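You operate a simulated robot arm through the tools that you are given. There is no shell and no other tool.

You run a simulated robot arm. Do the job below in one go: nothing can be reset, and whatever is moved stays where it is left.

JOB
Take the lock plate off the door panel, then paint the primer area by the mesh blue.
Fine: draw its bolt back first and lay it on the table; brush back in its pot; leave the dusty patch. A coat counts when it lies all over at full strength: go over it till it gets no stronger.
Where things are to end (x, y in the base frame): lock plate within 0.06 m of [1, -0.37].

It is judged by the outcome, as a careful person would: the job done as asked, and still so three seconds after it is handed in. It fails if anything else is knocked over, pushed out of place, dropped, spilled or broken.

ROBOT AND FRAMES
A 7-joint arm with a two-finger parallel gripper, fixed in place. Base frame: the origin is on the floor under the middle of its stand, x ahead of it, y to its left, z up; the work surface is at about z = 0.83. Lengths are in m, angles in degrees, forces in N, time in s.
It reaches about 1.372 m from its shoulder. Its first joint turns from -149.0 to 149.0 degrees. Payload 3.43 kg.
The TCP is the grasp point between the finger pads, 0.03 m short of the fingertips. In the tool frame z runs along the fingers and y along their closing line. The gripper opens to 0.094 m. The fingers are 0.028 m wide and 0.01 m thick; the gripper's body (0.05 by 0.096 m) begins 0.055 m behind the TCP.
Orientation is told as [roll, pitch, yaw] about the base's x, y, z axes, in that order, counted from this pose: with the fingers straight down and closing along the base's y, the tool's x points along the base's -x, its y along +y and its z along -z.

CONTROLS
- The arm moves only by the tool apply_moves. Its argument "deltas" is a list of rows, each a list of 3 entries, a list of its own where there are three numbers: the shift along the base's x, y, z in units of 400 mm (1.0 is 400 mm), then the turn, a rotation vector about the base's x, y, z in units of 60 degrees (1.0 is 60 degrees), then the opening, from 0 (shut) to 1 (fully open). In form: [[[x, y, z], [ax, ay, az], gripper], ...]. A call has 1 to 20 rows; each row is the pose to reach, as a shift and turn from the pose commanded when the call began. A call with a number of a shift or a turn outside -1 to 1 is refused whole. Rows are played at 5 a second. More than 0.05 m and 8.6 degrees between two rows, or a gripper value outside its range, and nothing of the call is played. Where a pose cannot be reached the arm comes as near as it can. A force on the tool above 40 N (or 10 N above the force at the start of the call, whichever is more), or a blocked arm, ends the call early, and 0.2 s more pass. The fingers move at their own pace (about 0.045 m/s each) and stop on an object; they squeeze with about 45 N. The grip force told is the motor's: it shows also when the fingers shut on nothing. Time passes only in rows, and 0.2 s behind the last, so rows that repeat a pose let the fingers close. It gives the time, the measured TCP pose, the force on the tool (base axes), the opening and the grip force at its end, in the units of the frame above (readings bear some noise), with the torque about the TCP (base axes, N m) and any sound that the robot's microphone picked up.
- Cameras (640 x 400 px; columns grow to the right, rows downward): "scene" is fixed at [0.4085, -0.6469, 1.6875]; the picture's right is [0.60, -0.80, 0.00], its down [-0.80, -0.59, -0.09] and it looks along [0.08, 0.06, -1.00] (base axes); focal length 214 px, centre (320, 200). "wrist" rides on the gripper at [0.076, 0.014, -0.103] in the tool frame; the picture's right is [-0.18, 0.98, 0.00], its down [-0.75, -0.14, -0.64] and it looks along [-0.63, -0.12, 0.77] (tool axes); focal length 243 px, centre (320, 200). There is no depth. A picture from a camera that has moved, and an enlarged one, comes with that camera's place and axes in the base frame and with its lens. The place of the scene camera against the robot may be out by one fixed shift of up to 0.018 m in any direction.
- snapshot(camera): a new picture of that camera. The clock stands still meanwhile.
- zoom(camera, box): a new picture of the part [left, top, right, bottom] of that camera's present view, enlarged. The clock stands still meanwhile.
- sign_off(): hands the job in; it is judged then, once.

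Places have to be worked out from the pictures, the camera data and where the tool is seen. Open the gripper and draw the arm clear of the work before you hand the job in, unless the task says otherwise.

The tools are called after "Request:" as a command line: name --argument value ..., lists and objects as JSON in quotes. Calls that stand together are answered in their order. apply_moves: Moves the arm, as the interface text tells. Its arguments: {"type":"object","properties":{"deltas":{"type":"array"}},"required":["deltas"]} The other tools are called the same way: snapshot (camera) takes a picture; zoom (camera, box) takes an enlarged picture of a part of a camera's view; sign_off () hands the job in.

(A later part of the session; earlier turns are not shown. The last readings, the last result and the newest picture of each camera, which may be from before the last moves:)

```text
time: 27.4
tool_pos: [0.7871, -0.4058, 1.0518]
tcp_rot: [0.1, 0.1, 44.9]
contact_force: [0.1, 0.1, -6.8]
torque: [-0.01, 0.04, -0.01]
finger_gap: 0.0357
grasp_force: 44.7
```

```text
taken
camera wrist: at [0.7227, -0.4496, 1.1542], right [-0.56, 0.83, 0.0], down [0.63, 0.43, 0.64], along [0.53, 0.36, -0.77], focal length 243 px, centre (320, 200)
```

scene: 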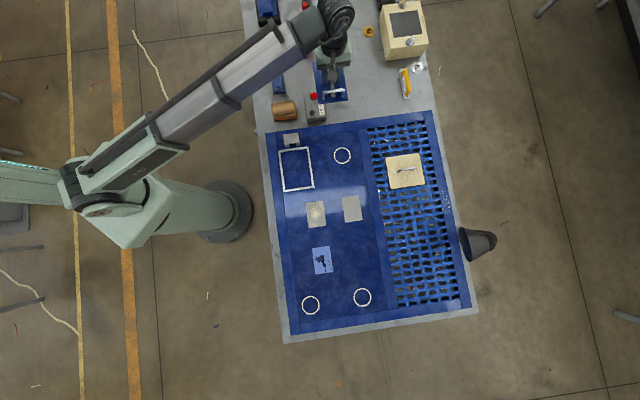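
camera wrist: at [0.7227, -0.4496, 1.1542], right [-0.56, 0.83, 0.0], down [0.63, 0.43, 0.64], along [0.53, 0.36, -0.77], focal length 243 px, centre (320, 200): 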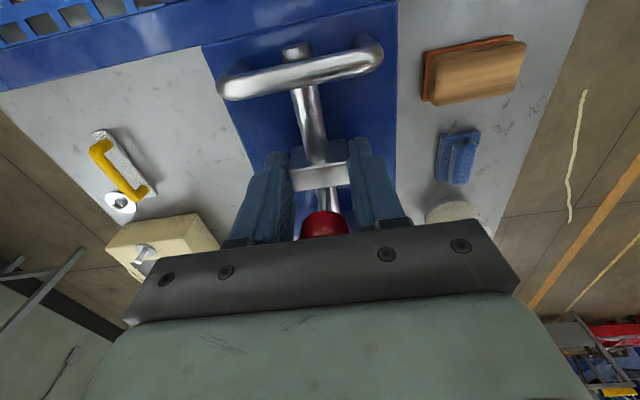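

The frame is empty on the panel and the plate is held steady. I'll carry it on to above (1.0, -0.37) and begin lowering to z≈0.92.

Request:
apply_moves --deltas '[[[0.03, 0.005, 0], [0, 0, 0], 0], [[0.09, 0.015, 0], [0, 0, 0], 0], [[0.16, 0.027, 0], [0, 0, 0], 0], [[0.23, 0.039, 0], [0, 0, 0], 0], [[0.3, 0.05, 0], [0, 0, 0], 0], [[0.37, 0.063, 0], [0, 0, 0], 0], [[0.44, 0.075, 0], [0, 0, 0], 0], [[0.5, 0.085, 0], [0, 0, 0], 0], [[0.53, 0.09, -0.02], [0, 0, 0], 0], [[0.53, 0.09, -0.08], [0, 0, 0], 0], [[0.53, 0.09, -0.15], [0, 0, 0], 0], [[0.53, 0.09, -0.22], [0, 0, 0], 0], [[0.53, 0.09, -0.28], [0, 0, 0], 0], [[0.53, 0.09, -0.32], [0, 0, 0], 0], [[0.53, 0.09, -0.33], [0, 0, 0], 0], [[0.53, 0.09, -0.33], [0, 0, 0], 0]]'

Request:
snapshot --camera "scene"

Request:
snapshot --camera "wrist"

```text
time: 30.8
tool_pos: [0.9998, -0.3697, 0.9207]
tcp_rot: [0.2, 0.0, 44.9]
contact_force: [0.4, -0.6, -6.1]
torque: [-0.07, 0.07, 0.03]
finger_gap: 0.0357
grasp_force: 44.6
```

```text
taken
```

scene: 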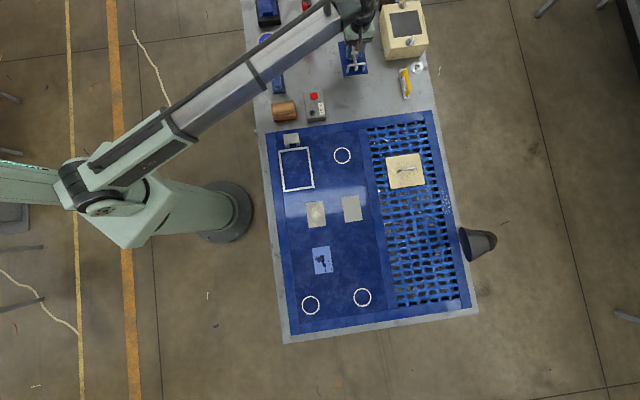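

```text
taken
camera wrist: at [0.935, -0.4146, 1.0222], right [-0.56, 0.83, 0.0], down [0.63, 0.43, 0.64], along [0.53, 0.36, -0.77], focal length 243 px, centre (320, 200)
```

wrist: 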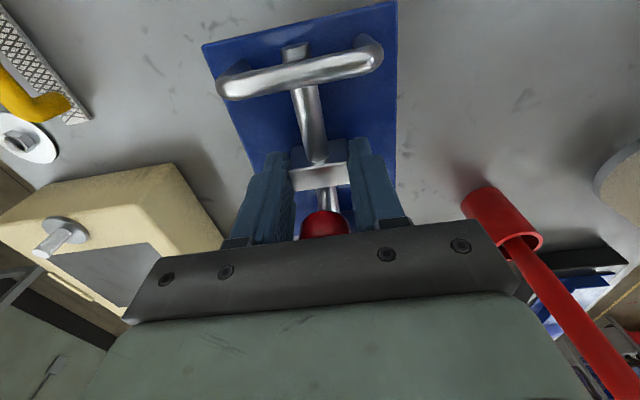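

Plate is above the target, all clear around. I'll lower slowly to about 0.880 and then by small steps until it touches.

Request:
apply_moves --deltas '[[[0, 0, -0.02], [0, 0, 0], 0], [[0, 0, -0.04], [0, 0, 0], 0], [[0, 0, -0.06], [0, 0, 0], 0], [[0, 0, -0.08], [0, 0, 0], 0], [[0, 0, -0.09], [0, 0, 0], 0], [[0, 0, -0.1], [0, 0, 0], 0], [[0, 0, -0.1], [0, 0, 0], 0]]'

```text
time: 32.4
tool_pos: [0.9997, -0.3713, 0.8785]
tcp_rot: [0.1, 0.1, 44.9]
contact_force: [0.3, -0.9, -6.4]
torque: [-0.02, 0.03, 0.03]
finger_gap: 0.0356
grasp_force: 44.8
```

Still hanging free (−6.4 N). I continue down in ~2 mm steps.

Request:
apply_moves --deltas '[[[0, 0, -0.005], [0, 0, 0], 0], [[0, 0, -0.01], [0, 0, 0], 0], [[0, 0, -0.015], [0, 0, 0], 0], [[0, 0, -0.015], [0, 0, 0], 0]]'

```text
time: 33.4
tool_pos: [0.9984, -0.372, 0.8734]
tcp_rot: [0.1, 0.0, 44.9]
contact_force: [0.0, 0.3, -5.4]
torque: [-0.02, 0.03, 0.01]
finger_gap: 0.0358
grasp_force: 45.5
```

Request:
apply_moves --deltas '[[[0, 0, -0.005], [0, 0, 0], 0], [[0, 0, -0.01], [0, 0, 0], 0], [[0, 0, -0.015], [0, 0, 0], 0], [[0, 0, -0.015], [0, 0, 0], 0]]'

```text
time: 34.4
tool_pos: [0.9983, -0.3712, 0.8666]
tcp_rot: [0.0, 0.0, 44.9]
contact_force: [0.9, 0.4, -6.9]
torque: [-0.01, 0.03, 0.0]
finger_gap: 0.0358
grasp_force: 45.2
```

Still free (−6.9 N). Continuing down in small steps.

Request:
apply_moves --deltas '[[[0, 0, -0.005], [0, 0, 0], 0], [[0, 0, -0.01], [0, 0, 0], 0], [[0, 0, -0.01], [0, 0, 0], 0]]'

Request:
snapshot --camera "wrist"

```text
time: 35.2
tool_pos: [0.9998, -0.3712, 0.863]
tcp_rot: [0.0, 0.0, 44.9]
contact_force: [0.7, 0.7, -7.2]
torque: [-0.05, 0.05, 0.01]
finger_gap: 0.0354
grasp_force: 45.3
```

```text
taken
camera wrist: at [0.9351, -0.4149, 0.9655], right [-0.56, 0.83, 0.0], down [0.63, 0.43, 0.64], along [0.53, 0.36, -0.77], focal length 243 px, centre (320, 200)
```

wrist: 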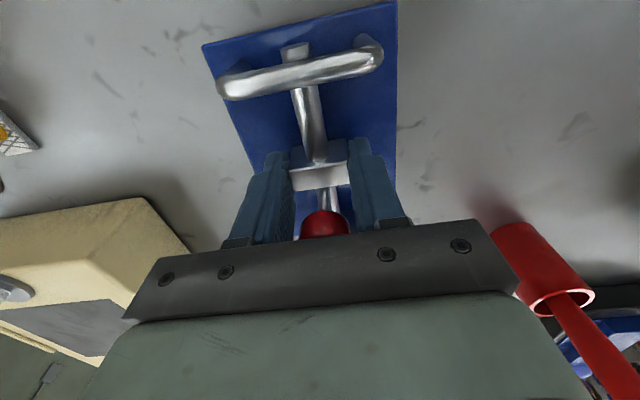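

No contact yet; plate hovers just above the table. I keep stepping down 2 mm at a time.

Request:
apply_moves --deltas '[[[0, 0, -0.005], [0, 0, 0], 0], [[0, 0, -0.01], [0, 0, 0], 0], [[0, 0, -0.01], [0, 0, 0], 0]]'

```text
time: 36.0
tool_pos: [0.9981, -0.3704, 0.8584]
tcp_rot: [0.0, 0.0, 44.9]
contact_force: [0.1, 0.8, -6.8]
torque: [-0.04, 0.01, 0.03]
finger_gap: 0.0356
grasp_force: 44.7
```

Request:
apply_moves --deltas '[[[0, 0, -0.005], [0, 0, 0], 0], [[0, 0, -0.01], [0, 0, 0], 0], [[0, 0, -0.01], [0, 0, 0], 0]]'

```text
time: 36.8
tool_pos: [0.9994, -0.37, 0.8547]
tcp_rot: [0.1, 0.0, 44.8]
contact_force: [0.0, -0.1, -6.8]
torque: [-0.05, 0.04, -0.02]
finger_gap: 0.0359
grasp_force: 45.0
```

The height is already below what I expected for contact; I'll look at the picture before going further.

Request:
zoom --camera "scene" --box '[300, 10, 428, 90]'

Request:
snapshot --camera "wrist"

```text
5.00 times, centred on (364, 50) of scene
camera zoom: at [0.4085, -0.6469, 1.6875], right [0.6, -0.8, 0.0], down [-0.8, -0.59, -0.09], along [0.08, 0.06, -1.0], focal length 1072 px, centre (100, 950)
```

zoom: 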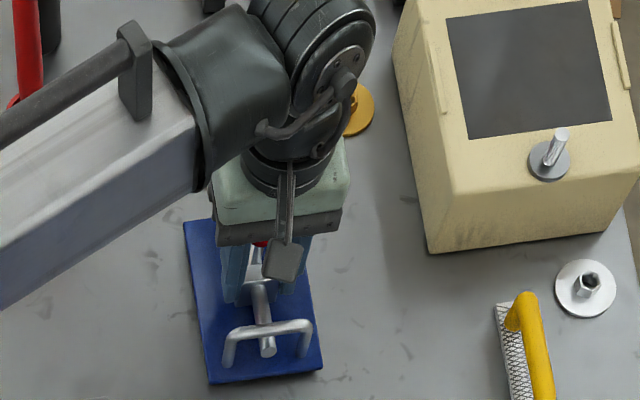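

```text
taken
camera wrist: at [0.9347, -0.4149, 0.9573], right [-0.56, 0.83, 0.0], down [0.63, 0.43, 0.64], along [0.53, 0.36, -0.77], focal length 243 px, centre (320, 200)
```

wrist: 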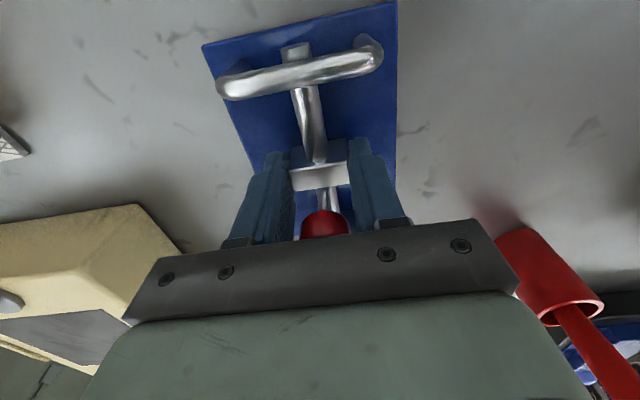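

The plate seems just above the table; the work surface is evidently a bit lower than 0.83. I continue with small steps.

Request:
apply_moves --deltas '[[[0, 0, -0.005], [0, 0, 0], 0], [[0, 0, -0.01], [0, 0, 0], 0], [[0, 0, -0.01], [0, 0, 0], 0]]'

```text
time: 37.6
tool_pos: [1.0005, -0.3702, 0.8501]
tcp_rot: [0.0, 0.0, 45.0]
contact_force: [0.0, -0.3, -6.1]
torque: [-0.05, 0.03, 0.0]
finger_gap: 0.0355
grasp_force: 45.0
```

Request:
apply_moves --deltas '[[[0, 0, -0.005], [0, 0, 0], 0], [[0, 0, -0.01], [0, 0, 0], 0], [[0, 0, -0.01], [0, 0, 0], 0]]'

```text
time: 38.4
tool_pos: [0.9998, -0.3713, 0.848]
tcp_rot: [-0.1, 0.0, 44.9]
contact_force: [1.3, -2.3, 10.0]
torque: [0.36, 0.33, 0.03]
finger_gap: 0.0355
grasp_force: 45.7
```

Contact at TCP z=0.848 (+10 N): the plate is down on the table. I'll ease off slightly, open the fingers, and rise straight up.

Request:
apply_moves --deltas '[[[0, 0, 0.003], [0, 0, 0], 0], [[0, 0, 0.003], [0, 0, 0], 0.6], [[0, 0, 0.003], [0, 0, 0], 0.6], [[0, 0, 0.003], [0, 0, 0], 0.6], [[0, 0, 0.03], [0, 0, 0], 0.6], [[0, 0, 0.1], [0, 0, 0], 0.6], [[0, 0, 0.2], [0, 0, 0], 0.6], [[0, 0, 0.3], [0, 0, 0], 1], [[0, 0, 0.4], [0, 0, 0], 1], [[0, 0, 0.48], [0, 0, 0], 1], [[0, 0, 0.5], [0, 0, 0], 1]]'

Request:
snapshot --camera "wrist"

Request:
snapshot --camera "scene"

```text
time: 40.8
tool_pos: [0.9988, -0.3699, 1.048]
tcp_rot: [0.0, -0.1, 44.8]
contact_force: [0.3, 0.6, 0.3]
torque: [0.02, -0.01, 0.02]
finger_gap: 0.0942
grasp_force: 0.0
```

```text
taken
camera wrist: at [0.9339, -0.4144, 1.1505], right [-0.56, 0.83, 0.0], down [0.63, 0.43, 0.64], along [0.53, 0.36, -0.77], focal length 243 px, centre (320, 200)
```

wrist: 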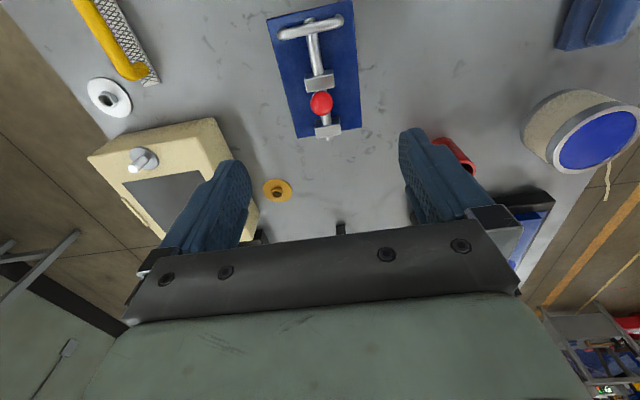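

```text
taken
```

scene: 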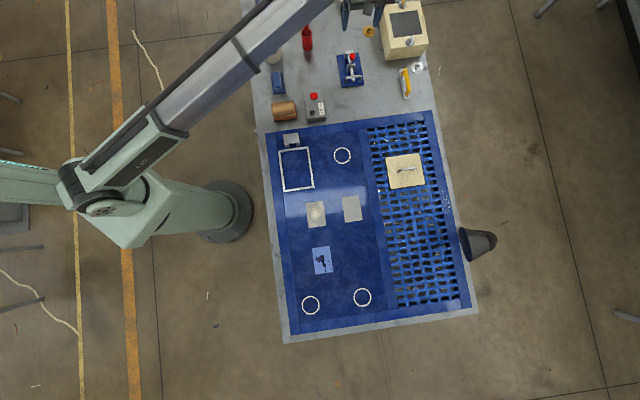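

The plate lies flat at (1.0, -0.37). Next the brush: from the scene view the red cup is near (0.982, -0.155) with handle top at z≈1.0. I'll hover above it at z≈1.1 and look.

Request:
apply_moves --deltas '[[[0, 0, 0.05], [0, 0, 0], 1], [[-0.01, 0.04, 0.11], [0, 0, 0], 1], [[-0.015, 0.11, 0.14], [0, 0, 0], 1], [[-0.02, 0.2, 0.15], [0, 0, 0], 1], [[-0.03, 0.29, 0.15], [0, 0, 0], 1], [[-0.04, 0.38, 0.15], [0, 0, 0], 1], [[-0.045, 0.46, 0.15], [0, 0, 0], 1], [[-0.047, 0.51, 0.15], [0, 0, 0], 1], [[-0.047, 0.53, 0.15], [0, 0, 0], 1], [[-0.047, 0.53, 0.15], [0, 0, 0], 1]]'

Request:
snapshot --camera "wrist"

Request:
zoom --camera "wrist" --box '[220, 20, 420, 200]'

Request:
snapshot --camera "scene"

```text
time: 43.0
tool_pos: [0.9787, -0.1594, 1.1069]
tcp_rot: [0.0, 0.0, 44.9]
contact_force: [0.9, -0.7, -0.6]
torque: [-0.03, 0.0, 0.0]
finger_gap: 0.094
grasp_force: 0.1
```

```text
taken
camera wrist: at [0.9159, -0.2028, 1.2094], right [-0.56, 0.83, 0.0], down [0.63, 0.43, 0.64], along [0.53, 0.36, -0.77], focal length 243 px, centre (320, 200)
```

wrist: 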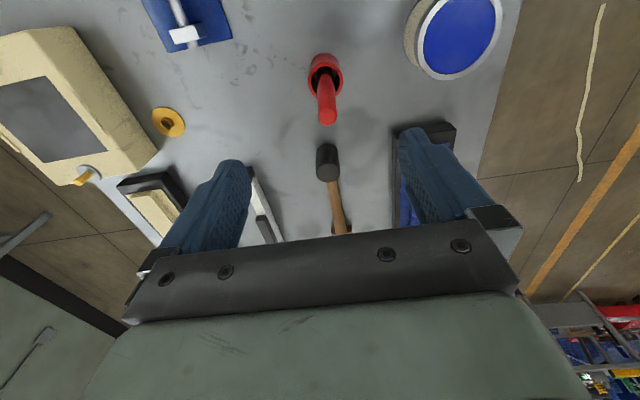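

```text
2.22 times, centred on (320, 110) of wrist
camera zoom: at [0.9159, -0.2028, 1.2094], right [-0.56, 0.83, 0.0], down [0.63, 0.43, 0.64], along [0.53, 0.36, -0.77], focal length 539 px, centre (320, 400)
```

zoom: 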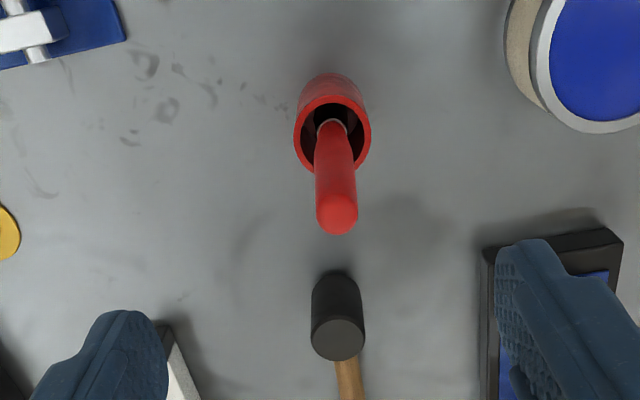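

```text
taken
```

scene: 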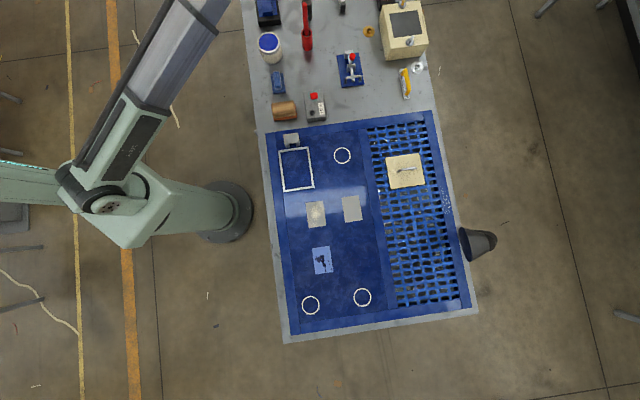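

The handle stands vertically at about (0.977, -0.153), top near z≈1.0, ferrule inside the cup. I'll centre and lower to z≈1.06 for a second view to pin its height.

Request:
apply_moves --deltas '[[[-0.004, 0.0137, -0.03], [0, 0, 0], 1], [[-0.004, 0.0137, -0.08], [0, 0, 0], 1], [[-0.004, 0.0137, -0.117], [0, 0, 0], 1], [[-0.004, 0.0137, -0.117], [0, 0, 0], 1]]'

Request:
zoom --camera "wrist" --box '[220, 20, 420, 200]'

```text
time: 44.0
tool_pos: [0.9791, -0.1525, 1.0604]
tcp_rot: [-0.1, 0.1, 44.9]
contact_force: [0.4, 0.1, 0.2]
torque: [0.01, 0.0, -0.03]
finger_gap: 0.094
grasp_force: 0.0
```

```text
2.22 times, centred on (320, 110) of wrist
camera zoom: at [0.9139, -0.1968, 1.1629], right [-0.56, 0.83, 0.0], down [0.63, 0.43, 0.64], along [0.53, 0.36, -0.77], focal length 539 px, centre (320, 400)
```

zoom: 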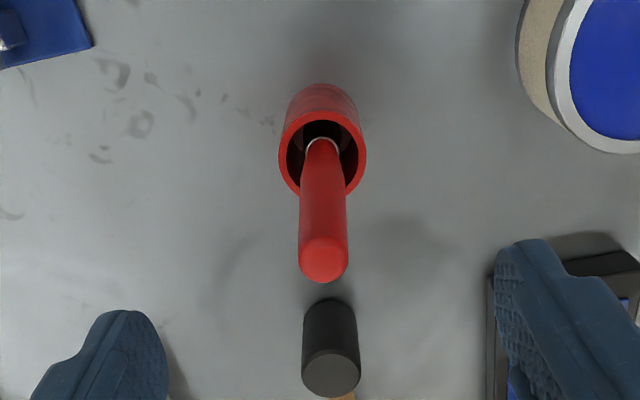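

The handle's height is ambiguous between 0.975 and 1.0 from these two views, so I'll shift sideways ~9 cm at this height for a proper baseline.

Request:
apply_moves --deltas '[[[-0.04, 0.04, 0.02], [0, 0, 0], 1], [[-0.1, 0.1, 0.02], [0, 0, 0], 1], [[-0.15, 0.15, 0.02], [0, 0, 0], 1], [[-0.16, 0.16, 0.02], [0, 0, 0], 1], [[-0.16, 0.16, 0.02], [0, 0, 0], 1]]'

Request:
snapshot --camera "wrist"

Request:
zoom --camera "wrist" --box '[100, 20, 300, 200]'

```text
time: 45.2
tool_pos: [0.9139, -0.0883, 1.0692]
tcp_rot: [0.0, 0.1, 44.8]
contact_force: [-0.1, 0.6, 0.5]
torque: [0.01, -0.01, -0.01]
finger_gap: 0.0941
grasp_force: 0.1
```

```text
taken
camera wrist: at [0.8498, -0.1319, 1.1701], right [-0.56, 0.83, 0.0], down [0.63, 0.43, 0.64], along [0.53, 0.36, -0.77], focal length 243 px, centre (320, 200)
```

wrist: 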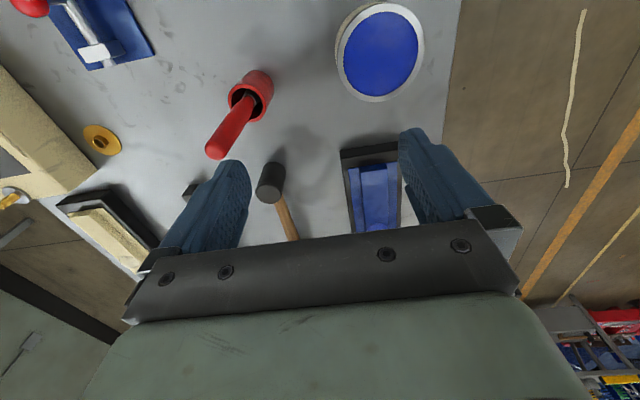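

```text
2.22 times, centred on (200, 110) of wrist
camera zoom: at [0.8498, -0.1319, 1.1701], right [-0.56, 0.83, 0.0], down [0.63, 0.43, 0.64], along [0.53, 0.36, -0.77], focal length 539 px, centre (587, 400)
```

zoom: 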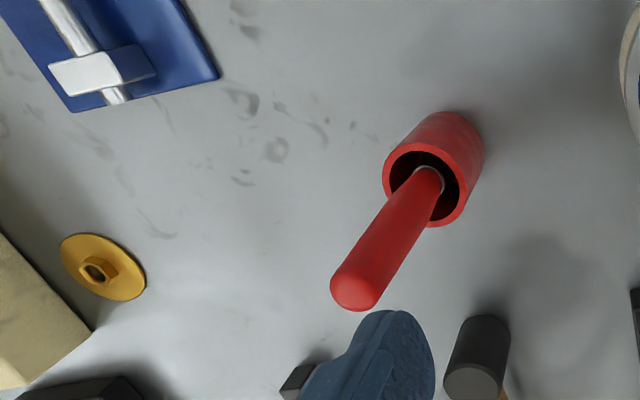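

Triangulated: the handle is vertical at (0.981, -0.150), top ≈ 0.99, cup rim ≈ 0.877. I'll move over it and lower with open fingers to TCP z≈0.952.

Request:
apply_moves --deltas '[[[0.05, -0.045, -0.01], [0, 0, 0], 1], [[0.11, -0.1, -0.02], [0, 0, 0], 1], [[0.155, -0.143, -0.02], [0, 0, 0], 1], [[0.168, -0.154, -0.02], [0, 0, 0], 1], [[0.168, -0.154, -0.02], [0, 0, 0], 1], [[0.168, -0.154, -0.08], [0, 0, 0], 1], [[0.168, -0.154, -0.15], [0, 0, 0], 1], [[0.168, -0.154, -0.22], [0, 0, 0], 1], [[0.168, -0.154, -0.27], [0, 0, 0], 1], [[0.168, -0.154, -0.293], [0, 0, 0], 1], [[0.168, -0.154, -0.293], [0, 0, 0], 1]]'

Request:
snapshot --camera "wrist"

```text
time: 47.6
tool_pos: [0.9825, -0.1508, 0.9516]
tcp_rot: [-0.1, 0.1, 44.8]
contact_force: [0.4, 0.2, 0.0]
torque: [0.0, 0.01, 0.02]
finger_gap: 0.0939
grasp_force: 0.0
```

```text
taken
camera wrist: at [0.9174, -0.1942, 1.0548], right [-0.56, 0.83, 0.0], down [0.63, 0.43, 0.64], along [0.53, 0.36, -0.77], focal length 243 px, centre (320, 200)
```

wrist: 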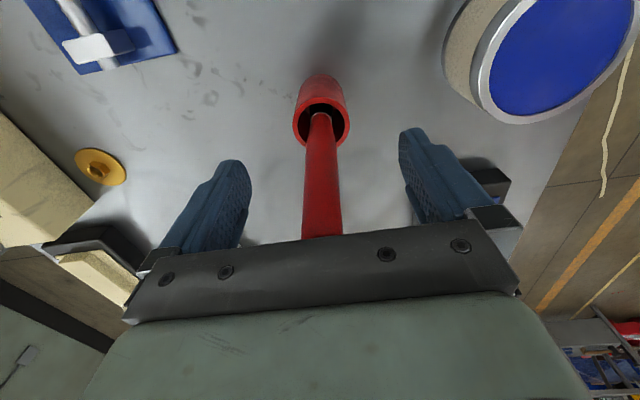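

The handle is centred between the fingers with no contact. Closing now.

Request:
apply_moves --deltas '[[[0, 0, 0], [0, 0, 0], 0], [[0, 0, 0], [0, 0, 0], 0], [[0, 0, 0], [0, 0, 0], 0], [[0, 0, 0], [0, 0, 0], 0], [[0, 0, 0], [0, 0, 0], 0], [[0, 0, 0], [0, 0, 0], 0]]'

Request:
snapshot --camera "wrist"

```text
time: 49.0
tool_pos: [0.9807, -0.1505, 0.9524]
tcp_rot: [0.1, 0.0, 44.9]
contact_force: [0.2, 0.6, -0.3]
torque: [-0.04, 0.01, 0.0]
finger_gap: 0.0187
grasp_force: 43.9
```

```text
taken
camera wrist: at [0.9174, -0.1942, 1.0549], right [-0.56, 0.83, 0.0], down [0.63, 0.43, 0.64], along [0.53, 0.36, -0.77], focal length 243 px, centre (320, 200)
```

wrist: 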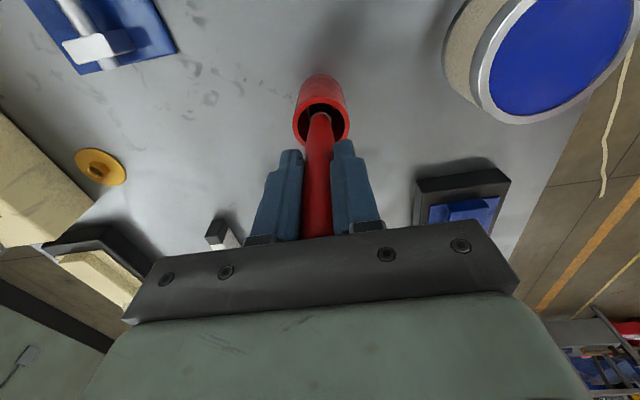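

Brush gripped (18.7 mm, 44 N) at TCP (0.981,-0.1505,0.952), which I note as the return pose. Lifting straight up and out of the cup.

Request:
apply_moves --deltas '[[[0, 0, 0.02], [0, 0, 0], 0], [[0, 0, 0.06], [0, 0, 0], 0], [[0, 0, 0.11], [0, 0, 0], 0], [[0, 0, 0.17], [0, 0, 0], 0], [[0, 0, 0.24], [0, 0, 0], 0], [[0, 0, 0.31], [0, 0, 0], 0], [[0, 0, 0.37], [0, 0, 0], 0], [[0, 0, 0.39], [0, 0, 0], 0], [[0, 0, 0.39], [0, 0, 0], 0]]'

Request:
snapshot --camera "wrist"

Request:
zoom --camera "wrist" --box '[220, 0, 420, 240]'

Request:
zoom --camera "scene" --box '[240, 0, 368, 80]'

```text
time: 51.0
tool_pos: [0.9813, -0.1521, 1.1089]
tcp_rot: [0.0, -0.1, 44.9]
contact_force: [-0.5, -0.9, -0.4]
torque: [-0.01, 0.0, 0.01]
finger_gap: 0.0184
grasp_force: 44.7
```

```text
taken
camera wrist: at [0.917, -0.1954, 1.2112], right [-0.56, 0.83, 0.0], down [0.63, 0.43, 0.64], along [0.53, 0.36, -0.77], focal length 243 px, centre (320, 200)
```

wrist: 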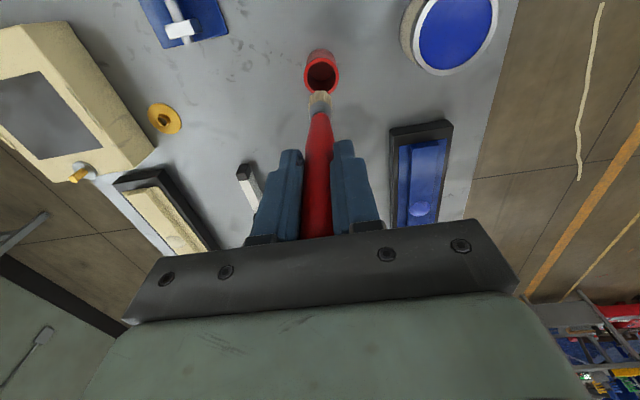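

```text
1.67 times, centred on (320, 120) of wrist
camera zoom: at [0.917, -0.1954, 1.2112], right [-0.56, 0.83, 0.0], down [0.63, 0.43, 0.64], along [0.53, 0.36, -0.77], focal length 404 px, centre (320, 333)
```

zoom: 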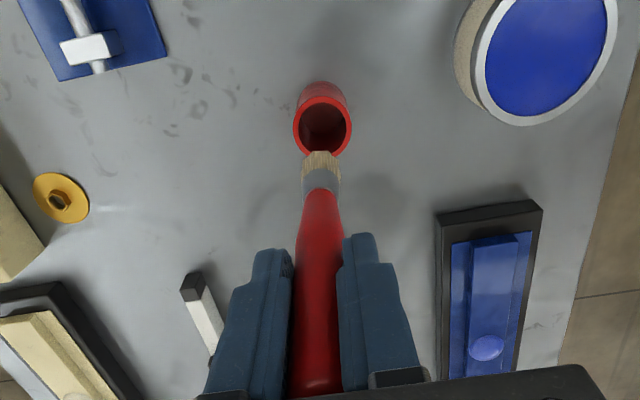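

```text
5.00 times, centred on (304, 40) of scene
camera zoom: at [0.4085, -0.6469, 1.6875], right [0.6, -0.8, 0.0], down [-0.8, -0.59, -0.09], along [0.08, 0.06, -1.0], focal length 1072 px, centre (400, 1000)
```

zoom: 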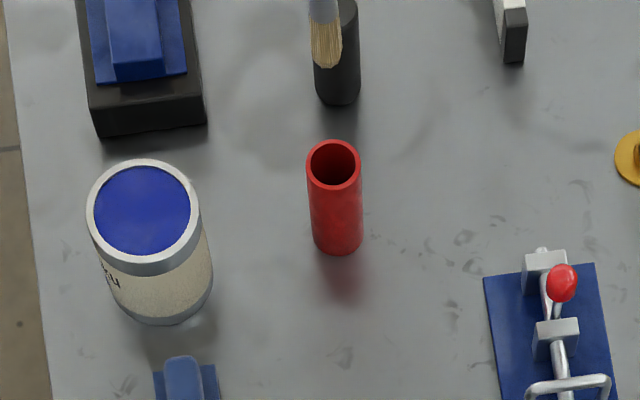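

The brush came out clean (dry, tan bristles) and the cup stayed put. The tip is ~0.145–0.155 below the TCP. Now I'll move over the blue paint tin (about (0.851,-0.058), rim z≈0.895) keeping height, and check alignment.

Request:
apply_moves --deltas '[[[-0.03, 0.02, 0], [0, 0, 0], 0], [[-0.09, 0.065, 0], [0, 0, 0], 0], [[-0.16, 0.115, 0], [0, 0, 0], 0], [[-0.23, 0.165, 0], [0, 0, 0], 0], [[-0.29, 0.21, 0], [0, 0, 0], 0], [[-0.32, 0.23, 0], [0, 0, 0], 0], [[-0.325, 0.235, 0], [0, 0, 0], 0], [[-0.325, 0.235, 0], [0, 0, 0], 0]]'

Request:
snapshot --camera "wrist"

Request:
zoom --camera "wrist" --box '[220, 0, 420, 180]'

Request:
zoom --camera "scene" --box '[240, 0, 368, 80]'

```text
time: 52.8
tool_pos: [0.8519, -0.0566, 1.1098]
tcp_rot: [0.0, 0.0, 44.8]
contact_force: [-0.1, -0.4, -0.3]
torque: [0.0, 0.0, 0.01]
finger_gap: 0.0185
grasp_force: 44.9
```

```text
taken
camera wrist: at [0.7876, -0.101, 1.2109], right [-0.56, 0.83, 0.0], down [0.63, 0.43, 0.64], along [0.53, 0.36, -0.77], focal length 243 px, centre (320, 200)
```

wrist: 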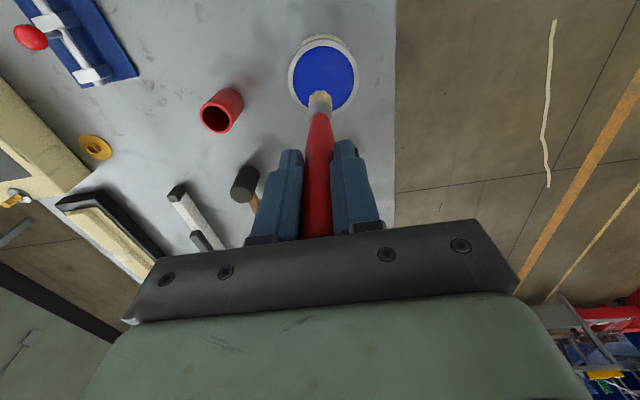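

```text
2.22 times, centred on (320, 90) of wrist
camera zoom: at [0.7876, -0.101, 1.2109], right [-0.56, 0.83, 0.0], down [0.63, 0.43, 0.64], along [0.53, 0.36, -0.77], focal length 539 px, centre (320, 444)
```

zoom: 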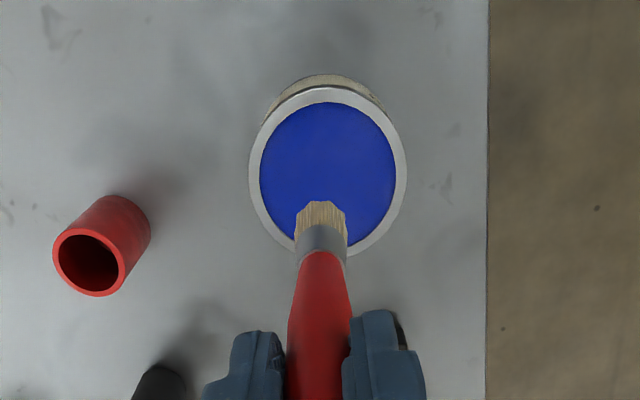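

```text
5.00 times, centred on (304, 40) of scene
camera zoom: at [0.4085, -0.6469, 1.6875], right [0.6, -0.8, 0.0], down [-0.8, -0.59, -0.09], along [0.08, 0.06, -1.0], focal length 1072 px, centre (400, 1000)
```

zoom: 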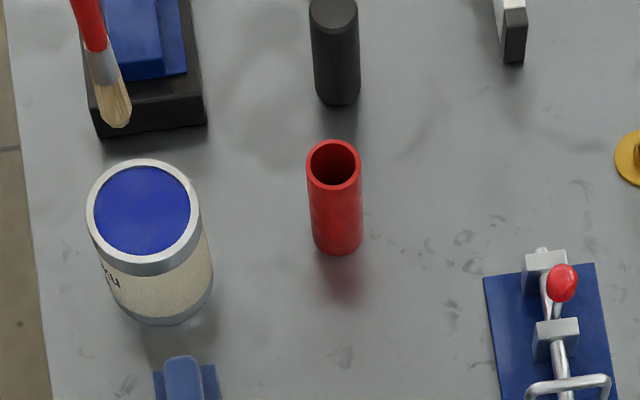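

The brush is about over the tin's middle (tin centre ≈ (0.848,-0.055)). I'll shift 4 mm and lower to TCP z≈1.015, which should put the bristles ~2 cm into the paint.

Request:
apply_moves --deltas '[[[-0.01, 0.004, 0], [0, 0, 0], 0], [[-0.01, 0.004, -0.05], [0, 0, 0], 0], [[-0.01, 0.004, -0.1], [0, 0, 0], 0], [[-0.01, 0.004, -0.15], [0, 0, 0], 0], [[-0.01, 0.004, -0.2], [0, 0, 0], 0], [[-0.01, 0.004, -0.237], [0, 0, 0], 0], [[-0.01, 0.004, -0.237], [0, 0, 0], 0]]'

Request:
zoom --camera "wrist" --box '[220, 0, 420, 180]'

Request:
zoom --camera "scene" --box '[240, 0, 368, 80]'

```text
time: 54.4
tool_pos: [0.8465, -0.0552, 1.0153]
tcp_rot: [-0.2, -0.1, 44.9]
contact_force: [0.3, 0.7, 37.4]
torque: [0.17, -0.11, -0.02]
finger_gap: 0.0183
grasp_force: 44.9
```

```text
2.22 times, centred on (320, 90) of wrist
camera zoom: at [0.7825, -0.0992, 1.1176], right [-0.56, 0.83, 0.0], down [0.63, 0.43, 0.64], along [0.53, 0.36, -0.76], focal length 539 px, centre (320, 444)
```

zoom: 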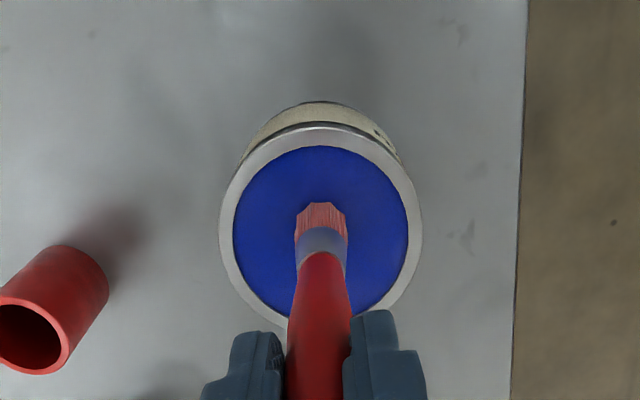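

```text
5.00 times, centred on (304, 40) of scene
camera zoom: at [0.4085, -0.6469, 1.6875], right [0.6, -0.8, 0.0], down [-0.8, -0.59, -0.09], along [0.08, 0.06, -1.0], focal length 1072 px, centre (400, 1000)
```

zoom: 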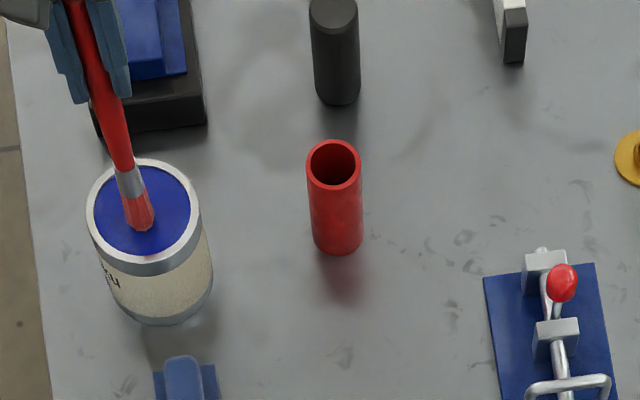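

The force jumped to 37 N (the brush is pressing on something firm) and the bristles now look reddish. I'll raise the brush off right away and look closely at it and at the tin's label.

Request:
apply_moves --deltas '[[[0, 0, 0.03], [0, 0, 0], 0], [[0, 0, 0.08], [0, 0, 0], 0], [[0, 0, 0.14], [0, 0, 0], 0], [[0, 0, 0.2], [0, 0, 0], 0], [[0, 0, 0.237], [0, 0, 0], 0], [[0, 0, 0.237], [0, 0, 0], 0]]'

Request:
zoom --camera "wrist" --box '[260, 20, 380, 140]'

Request:
zoom --camera "scene" --box '[250, 15, 290, 70]'

```text
time: 55.8
tool_pos: [0.848, -0.0555, 1.1093]
tcp_rot: [0.0, 0.0, 44.9]
contact_force: [-0.6, -0.2, -0.5]
torque: [0.01, -0.02, 0.02]
finger_gap: 0.0188
grasp_force: 45.1
```

```text
3.33 times, centred on (320, 80) of wrist
camera zoom: at [0.7835, -0.099, 1.2114], right [-0.56, 0.83, 0.0], down [0.63, 0.43, 0.64], along [0.53, 0.36, -0.77], focal length 809 px, centre (320, 600)
```

zoom: 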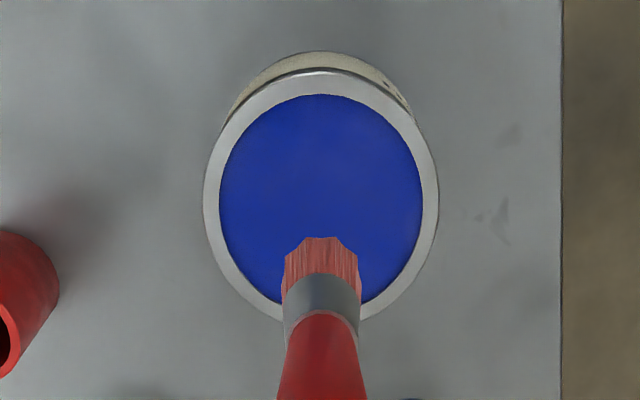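

```text
7.27 times, centred on (270, 42) of scene
camera zoom: at [0.4085, -0.6469, 1.6875], right [0.6, -0.8, 0.0], down [-0.8, -0.59, -0.09], along [0.08, 0.06, -1.0], focal length 1560 px, centre (684, 1346)
```

zoom: 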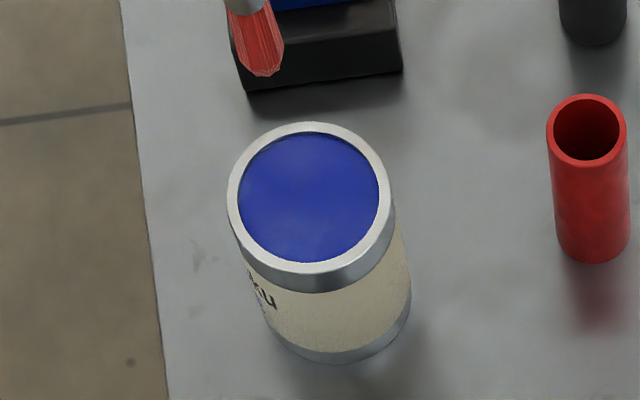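

The brush bristles now look red, although the tin shows blue. Before painting anything, I must understand this, so I'll zoom closely on the tin's label and surface.

Request:
zoom --camera "scene" --box '[258, 45, 284, 65]'

Request:
zoom --camera "scene" --box '[250, 0, 320, 44]'

Request:
snapshot --camera "wrist"

```text
16.00 times, centred on (271, 55) of scene
camera zoom: at [0.4085, -0.6469, 1.6875], right [0.6, -0.8, 0.0], down [-0.8, -0.59, -0.09], along [0.08, 0.06, -1.0], focal length 3432 px, centre (1104, 2520)
```

zoom: 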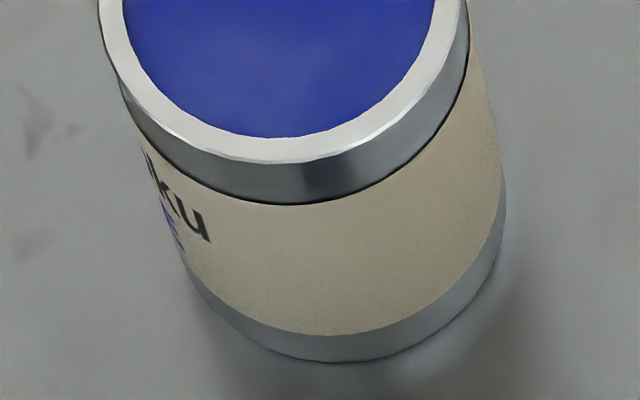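

```text
9.09 times, centred on (285, 22) of scene
camera zoom: at [0.4085, -0.6469, 1.6875], right [0.6, -0.8, 0.0], down [-0.8, -0.59, -0.09], along [0.08, 0.06, -1.0], focal length 1950 px, centre (638, 1818)
```

zoom: 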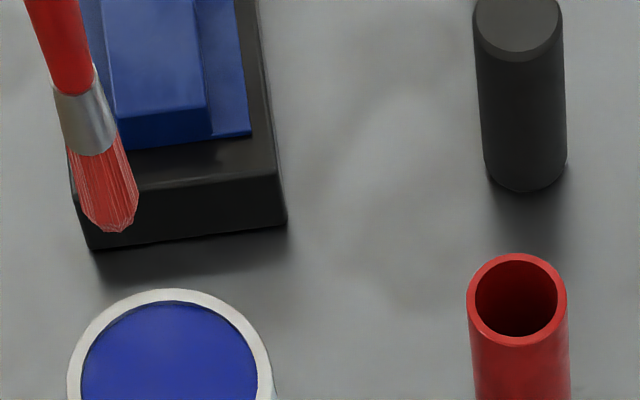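

```text
taken
camera wrist: at [0.7835, -0.099, 1.2114], right [-0.56, 0.83, 0.0], down [0.63, 0.43, 0.64], along [0.53, 0.36, -0.77], focal length 243 px, centre (320, 200)
```

wrist: 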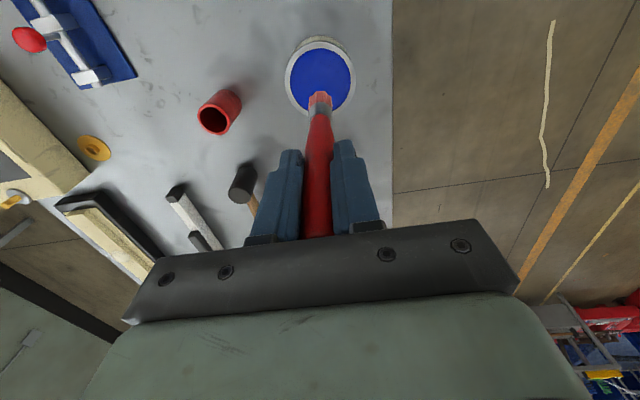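

The tin's label ends in "…ku" with a blue graphic below it; I want to read the label fully before painting with a brush that looks red. I'll swing to the tin's other side (brush high, clear of everything) to see the label.

Request:
apply_moves --deltas '[[[-0.03, 0.03, 0], [0, 0, -0.08], 0], [[-0.07, 0.065, 0], [0, 0, -0.17], 0], [[-0.12, 0.11, 0], [0, 0, -0.27], 0], [[-0.17, 0.155, 0], [0, 0, -0.37], 0], [[-0.22, 0.2, 0], [0, 0, -0.47], 0], [[-0.26, 0.235, 0], [0, 0, -0.57], 0], [[-0.3, 0.27, 0], [0, 0, -0.67], 0], [[-0.32, 0.289, 0], [0, 0, -0.75], 0], [[-0.32, 0.289, 0], [0, 0, -0.75], 0]]'

Request:
snapshot --camera "wrist"

Request:
snapshot --camera "scene"

```text
time: 57.8
tool_pos: [0.7193, 0.0585, 1.1082]
tcp_rot: [-0.1, -0.1, -0.2]
contact_force: [13.8, -9.1, -25.9]
torque: [1.05, -0.57, 0.7]
finger_gap: 0.0185
grasp_force: 45.3
```

```text
taken
camera wrist: at [0.6428, 0.0737, 1.2102], right [0.19, 0.98, 0.0], down [0.75, -0.14, 0.64], along [0.63, -0.12, -0.77], focal length 243 px, centre (320, 200)
```

wrist: 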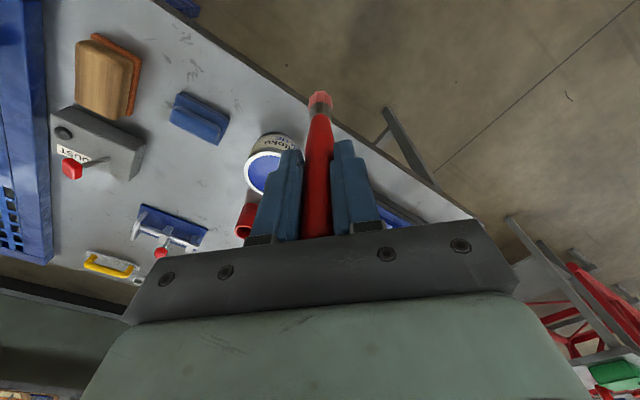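

```text
taken
```

scene: 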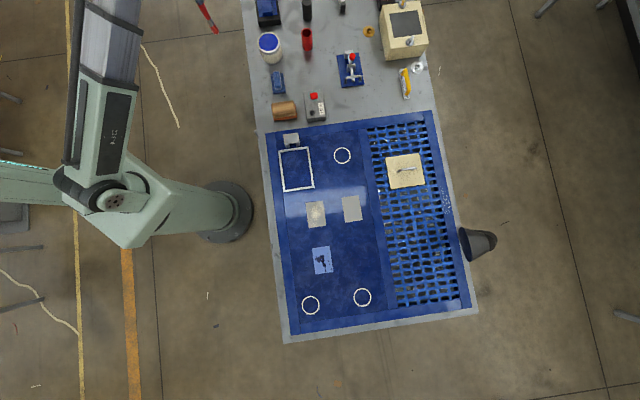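

The label says "Alpku…"-like text; the hand is also pressing on the forearm again here (29 N), so I'll zoom the label now (clock stands still), then back out.

Request:
zoom --camera "wrist" --box '[225, 115, 325, 205]'

Request:
zoom --camera "wrist" --box '[290, 80, 350, 130]'

Request:
zoom --camera "wrist" --box '[40, 30, 200, 190]'

```text
4.44 times, centred on (275, 160) of wrist
camera zoom: at [0.6428, 0.0737, 1.2102], right [0.19, 0.98, 0.0], down [0.75, -0.14, 0.64], along [0.63, -0.12, -0.77], focal length 1078 px, centre (520, 378)
```

zoom: 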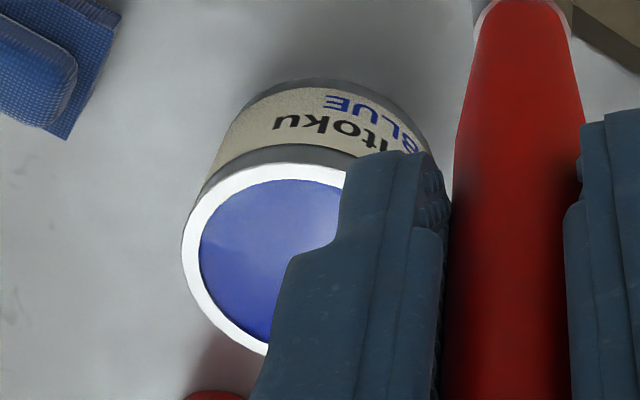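

```text
8.00 times, centred on (320, 105) of wrist
camera zoom: at [0.6428, 0.0737, 1.2102], right [0.19, 0.98, 0.0], down [0.75, -0.14, 0.64], along [0.63, -0.12, -0.77], focal length 1941 px, centre (320, 960)
```

zoom: 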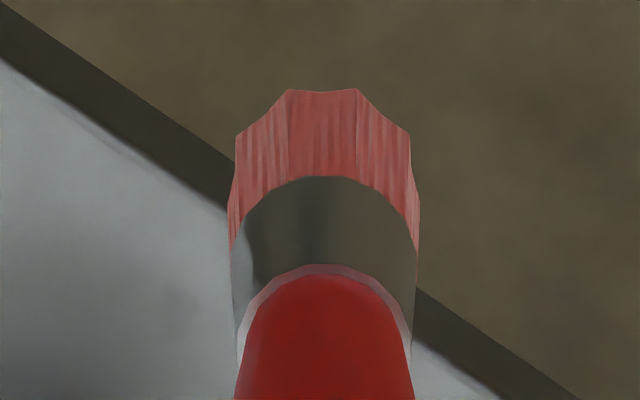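

```text
2.50 times, centred on (120, 110) of wrist
camera zoom: at [0.6428, 0.0737, 1.2102], right [0.19, 0.98, 0.0], down [0.75, -0.14, 0.64], along [0.63, -0.12, -0.77], focal length 606 px, centre (820, 425)
```

zoom: 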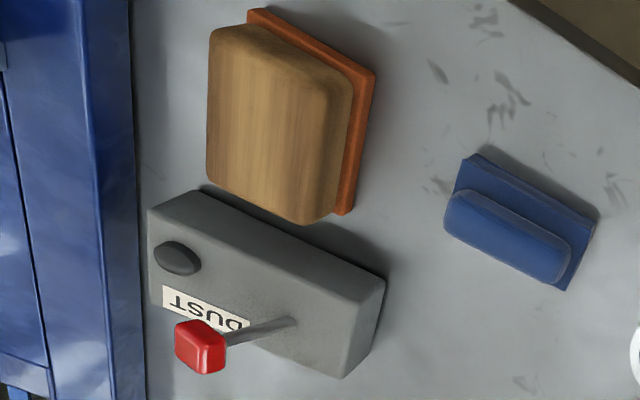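

The label reads "…itoku BLUE", so the tin is right and the paint looks blue. I'll back out of the self-contact the way I came, turning the hand back to +45°.

Request:
apply_moves --deltas '[[[0.03, -0.02, -0.02], [0, 0, 0.08], 0], [[0.07, -0.055, -0.03], [0, 0, 0.18], 0], [[0.12, -0.11, -0.02], [0, 0, 0.28], 0], [[0.17, -0.155, 0], [0, 0, 0.38], 0], [[0.22, -0.2, 0], [0, 0, 0.48], 0], [[0.26, -0.235, 0], [0, 0, 0.58], 0], [[0.3, -0.27, 0], [0, 0, 0.68], 0], [[0.32, -0.289, 0], [0, 0, 0.75], 0], [[0.32, -0.289, 0], [0, 0, 0.75], 0]]'

Request:
snapshot --camera "wrist"

Request:
zoom --camera "wrist" --box '[290, 60, 350, 130]'

```text
time: 59.8
tool_pos: [0.8492, -0.0558, 1.1081]
tcp_rot: [-0.1, -0.1, 44.9]
contact_force: [-1.1, 0.0, 0.2]
torque: [0.0, -0.01, 0.01]
finger_gap: 0.0184
grasp_force: 44.6
```

```text
taken
camera wrist: at [0.784, -0.0998, 1.2106], right [-0.56, 0.83, 0.0], down [0.63, 0.43, 0.64], along [0.53, 0.36, -0.77], focal length 243 px, centre (320, 200)
```

wrist: 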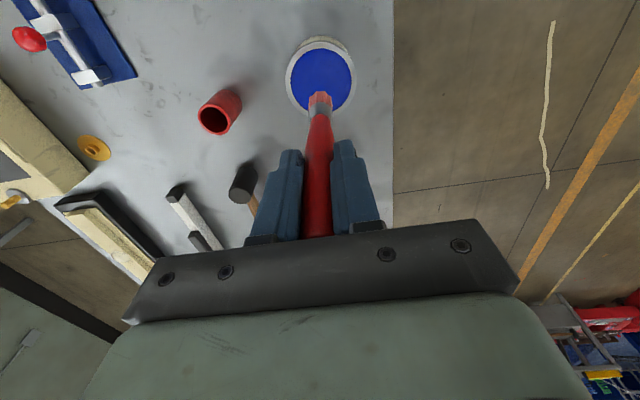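

```text
5.71 times, centred on (320, 95) of wrist
camera zoom: at [0.784, -0.0998, 1.2106], right [-0.56, 0.83, 0.0], down [0.63, 0.43, 0.64], along [0.53, 0.36, -0.77], focal length 1386 px, centre (320, 800)
```

zoom: 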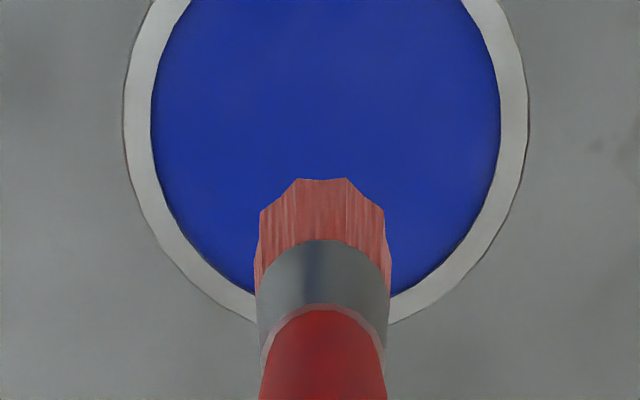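

The bristles stay red while the tin says and shows BLUE; the only sure test is what colour lands on the surface. I'll carry the brush toward the primer area by the mesh and first make just a light dab inside that area.

Request:
apply_moves --deltas '[[[-0.02, -0.04, 0], [0, 0, 0], 0], [[-0.06, -0.12, 0], [0, 0, 0], 0], [[-0.1, -0.2, 0], [0, 0, 0], 0], [[-0.15, -0.3, 0], [0, 0, 0], 0], [[-0.2, -0.4, 0], [0, 0, 0], 0], [[-0.25, -0.5, 0], [0, 0, 0], 0], [[-0.3, -0.6, 0], [0, 0, 0], 0], [[-0.34, -0.69, 0], [0, 0, 0], 0], [[-0.37, -0.77, 0], [0, 0, 0], 0], [[-0.39, -0.81, 0], [0, 0, 0], 0], [[-0.39, -0.81, 0], [0, 0, 0], 0]]'

```text
time: 62.2
tool_pos: [0.6899, -0.3805, 1.109]
tcp_rot: [0.0, 0.0, 45.0]
contact_force: [-0.8, 0.7, -0.8]
torque: [-0.02, -0.04, 0.02]
finger_gap: 0.0186
grasp_force: 45.0
```

Smooth so far. Continuing to above the primer area.

Request:
apply_moves --deltas '[[[-0.02, -0.04, 0], [0, 0, 0], 0], [[-0.06, -0.12, 0], [0, 0, 0], 0], [[-0.11, -0.21, 0], [0, 0, 0], 0], [[-0.16, -0.31, 0], [0, 0, 0], 0], [[-0.21, -0.41, -0.01], [0, 0, 0], 0], [[-0.26, -0.51, -0.02], [0, 0, 0], 0], [[-0.31, -0.61, -0.04], [0, 0, 0], 0], [[-0.36, -0.71, -0.06], [0, 0, 0], 0], [[-0.4, -0.79, -0.08], [0, 0, 0], 0], [[-0.417, -0.831, -0.1], [0, 0, 0], 0], [[-0.417, -0.831, -0.1], [0, 0, 0], 0]]'

Request:
snapshot --camera "wrist"

Request:
snapshot --camera "scene"

Request:
zoom --camera "wrist" --box '[220, 0, 420, 180]'

```text
time: 64.6
tool_pos: [0.5245, -0.7128, 1.0664]
tcp_rot: [-0.1, 0.2, 44.9]
contact_force: [-0.1, 0.2, 0.4]
torque: [-0.02, 0.02, 0.0]
finger_gap: 0.0185
grasp_force: 45.2
```

```text
taken
camera wrist: at [0.4606, -0.7564, 1.17], right [-0.56, 0.83, 0.0], down [0.63, 0.43, 0.64], along [0.53, 0.36, -0.77], focal length 243 px, centre (320, 200)
```

wrist: 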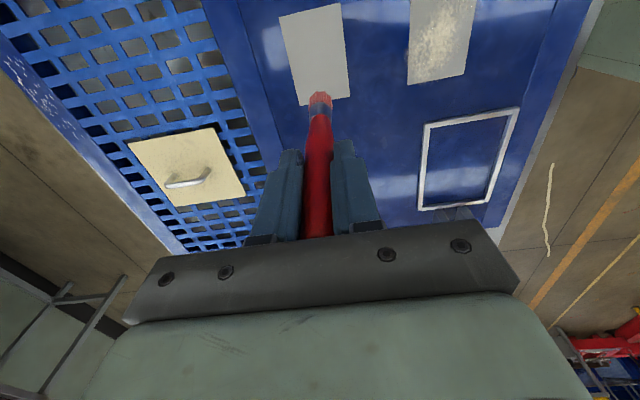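

```text
taken
```

scene: 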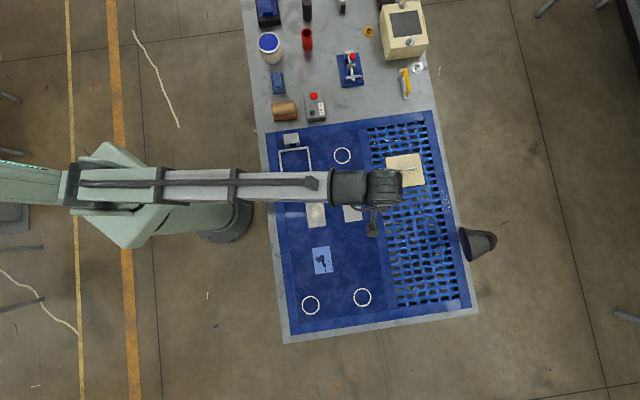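

```text
2.22 times, centred on (320, 90) of wrist
camera zoom: at [0.4606, -0.7564, 1.17], right [-0.56, 0.83, 0.0], down [0.63, 0.43, 0.64], along [0.53, 0.36, -0.77], focal length 539 px, centre (320, 444)
```

zoom: 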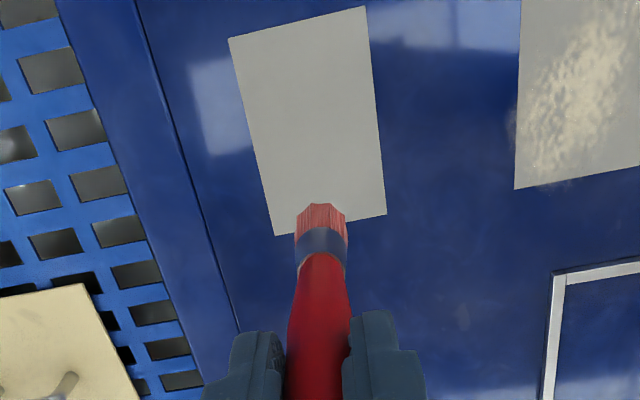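

From the wrist view, the primer area is centred at about (0.512,-0.726), 68 × 97 mm, turned ~45°. I'll move the brush over its centre and lower to just above the surface, then inch down for a light dab.

Request:
apply_moves --deltas '[[[-0.015, -0.015, -0.03], [0, 0, 0], 0], [[-0.032, -0.032, -0.08], [0, 0, 0], 0], [[-0.032, -0.032, -0.13], [0, 0, 0], 0], [[-0.032, -0.032, -0.17], [0, 0, 0], 0], [[-0.032, -0.032, -0.19], [0, 0, 0], 0], [[-0.032, -0.032, -0.19], [0, 0, 0], 0]]'

Request:
zoom --camera "wrist" --box '[220, 0, 420, 180]'

```text
time: 66.0
tool_pos: [0.5124, -0.7255, 0.9928]
tcp_rot: [-0.1, 0.0, 44.9]
contact_force: [0.3, 0.0, 0.0]
torque: [0.03, -0.02, -0.02]
finger_gap: 0.0186
grasp_force: 44.7
```

```text
2.22 times, centred on (320, 90) of wrist
camera zoom: at [0.4474, -0.7683, 1.0949], right [-0.56, 0.83, 0.0], down [0.63, 0.43, 0.64], along [0.53, 0.36, -0.77], focal length 539 px, centre (320, 444)
```

zoom: 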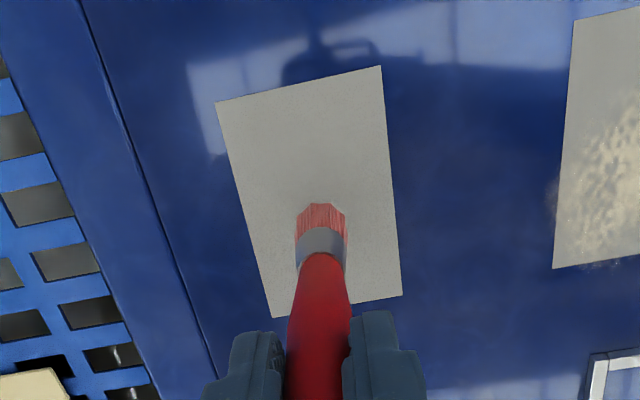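

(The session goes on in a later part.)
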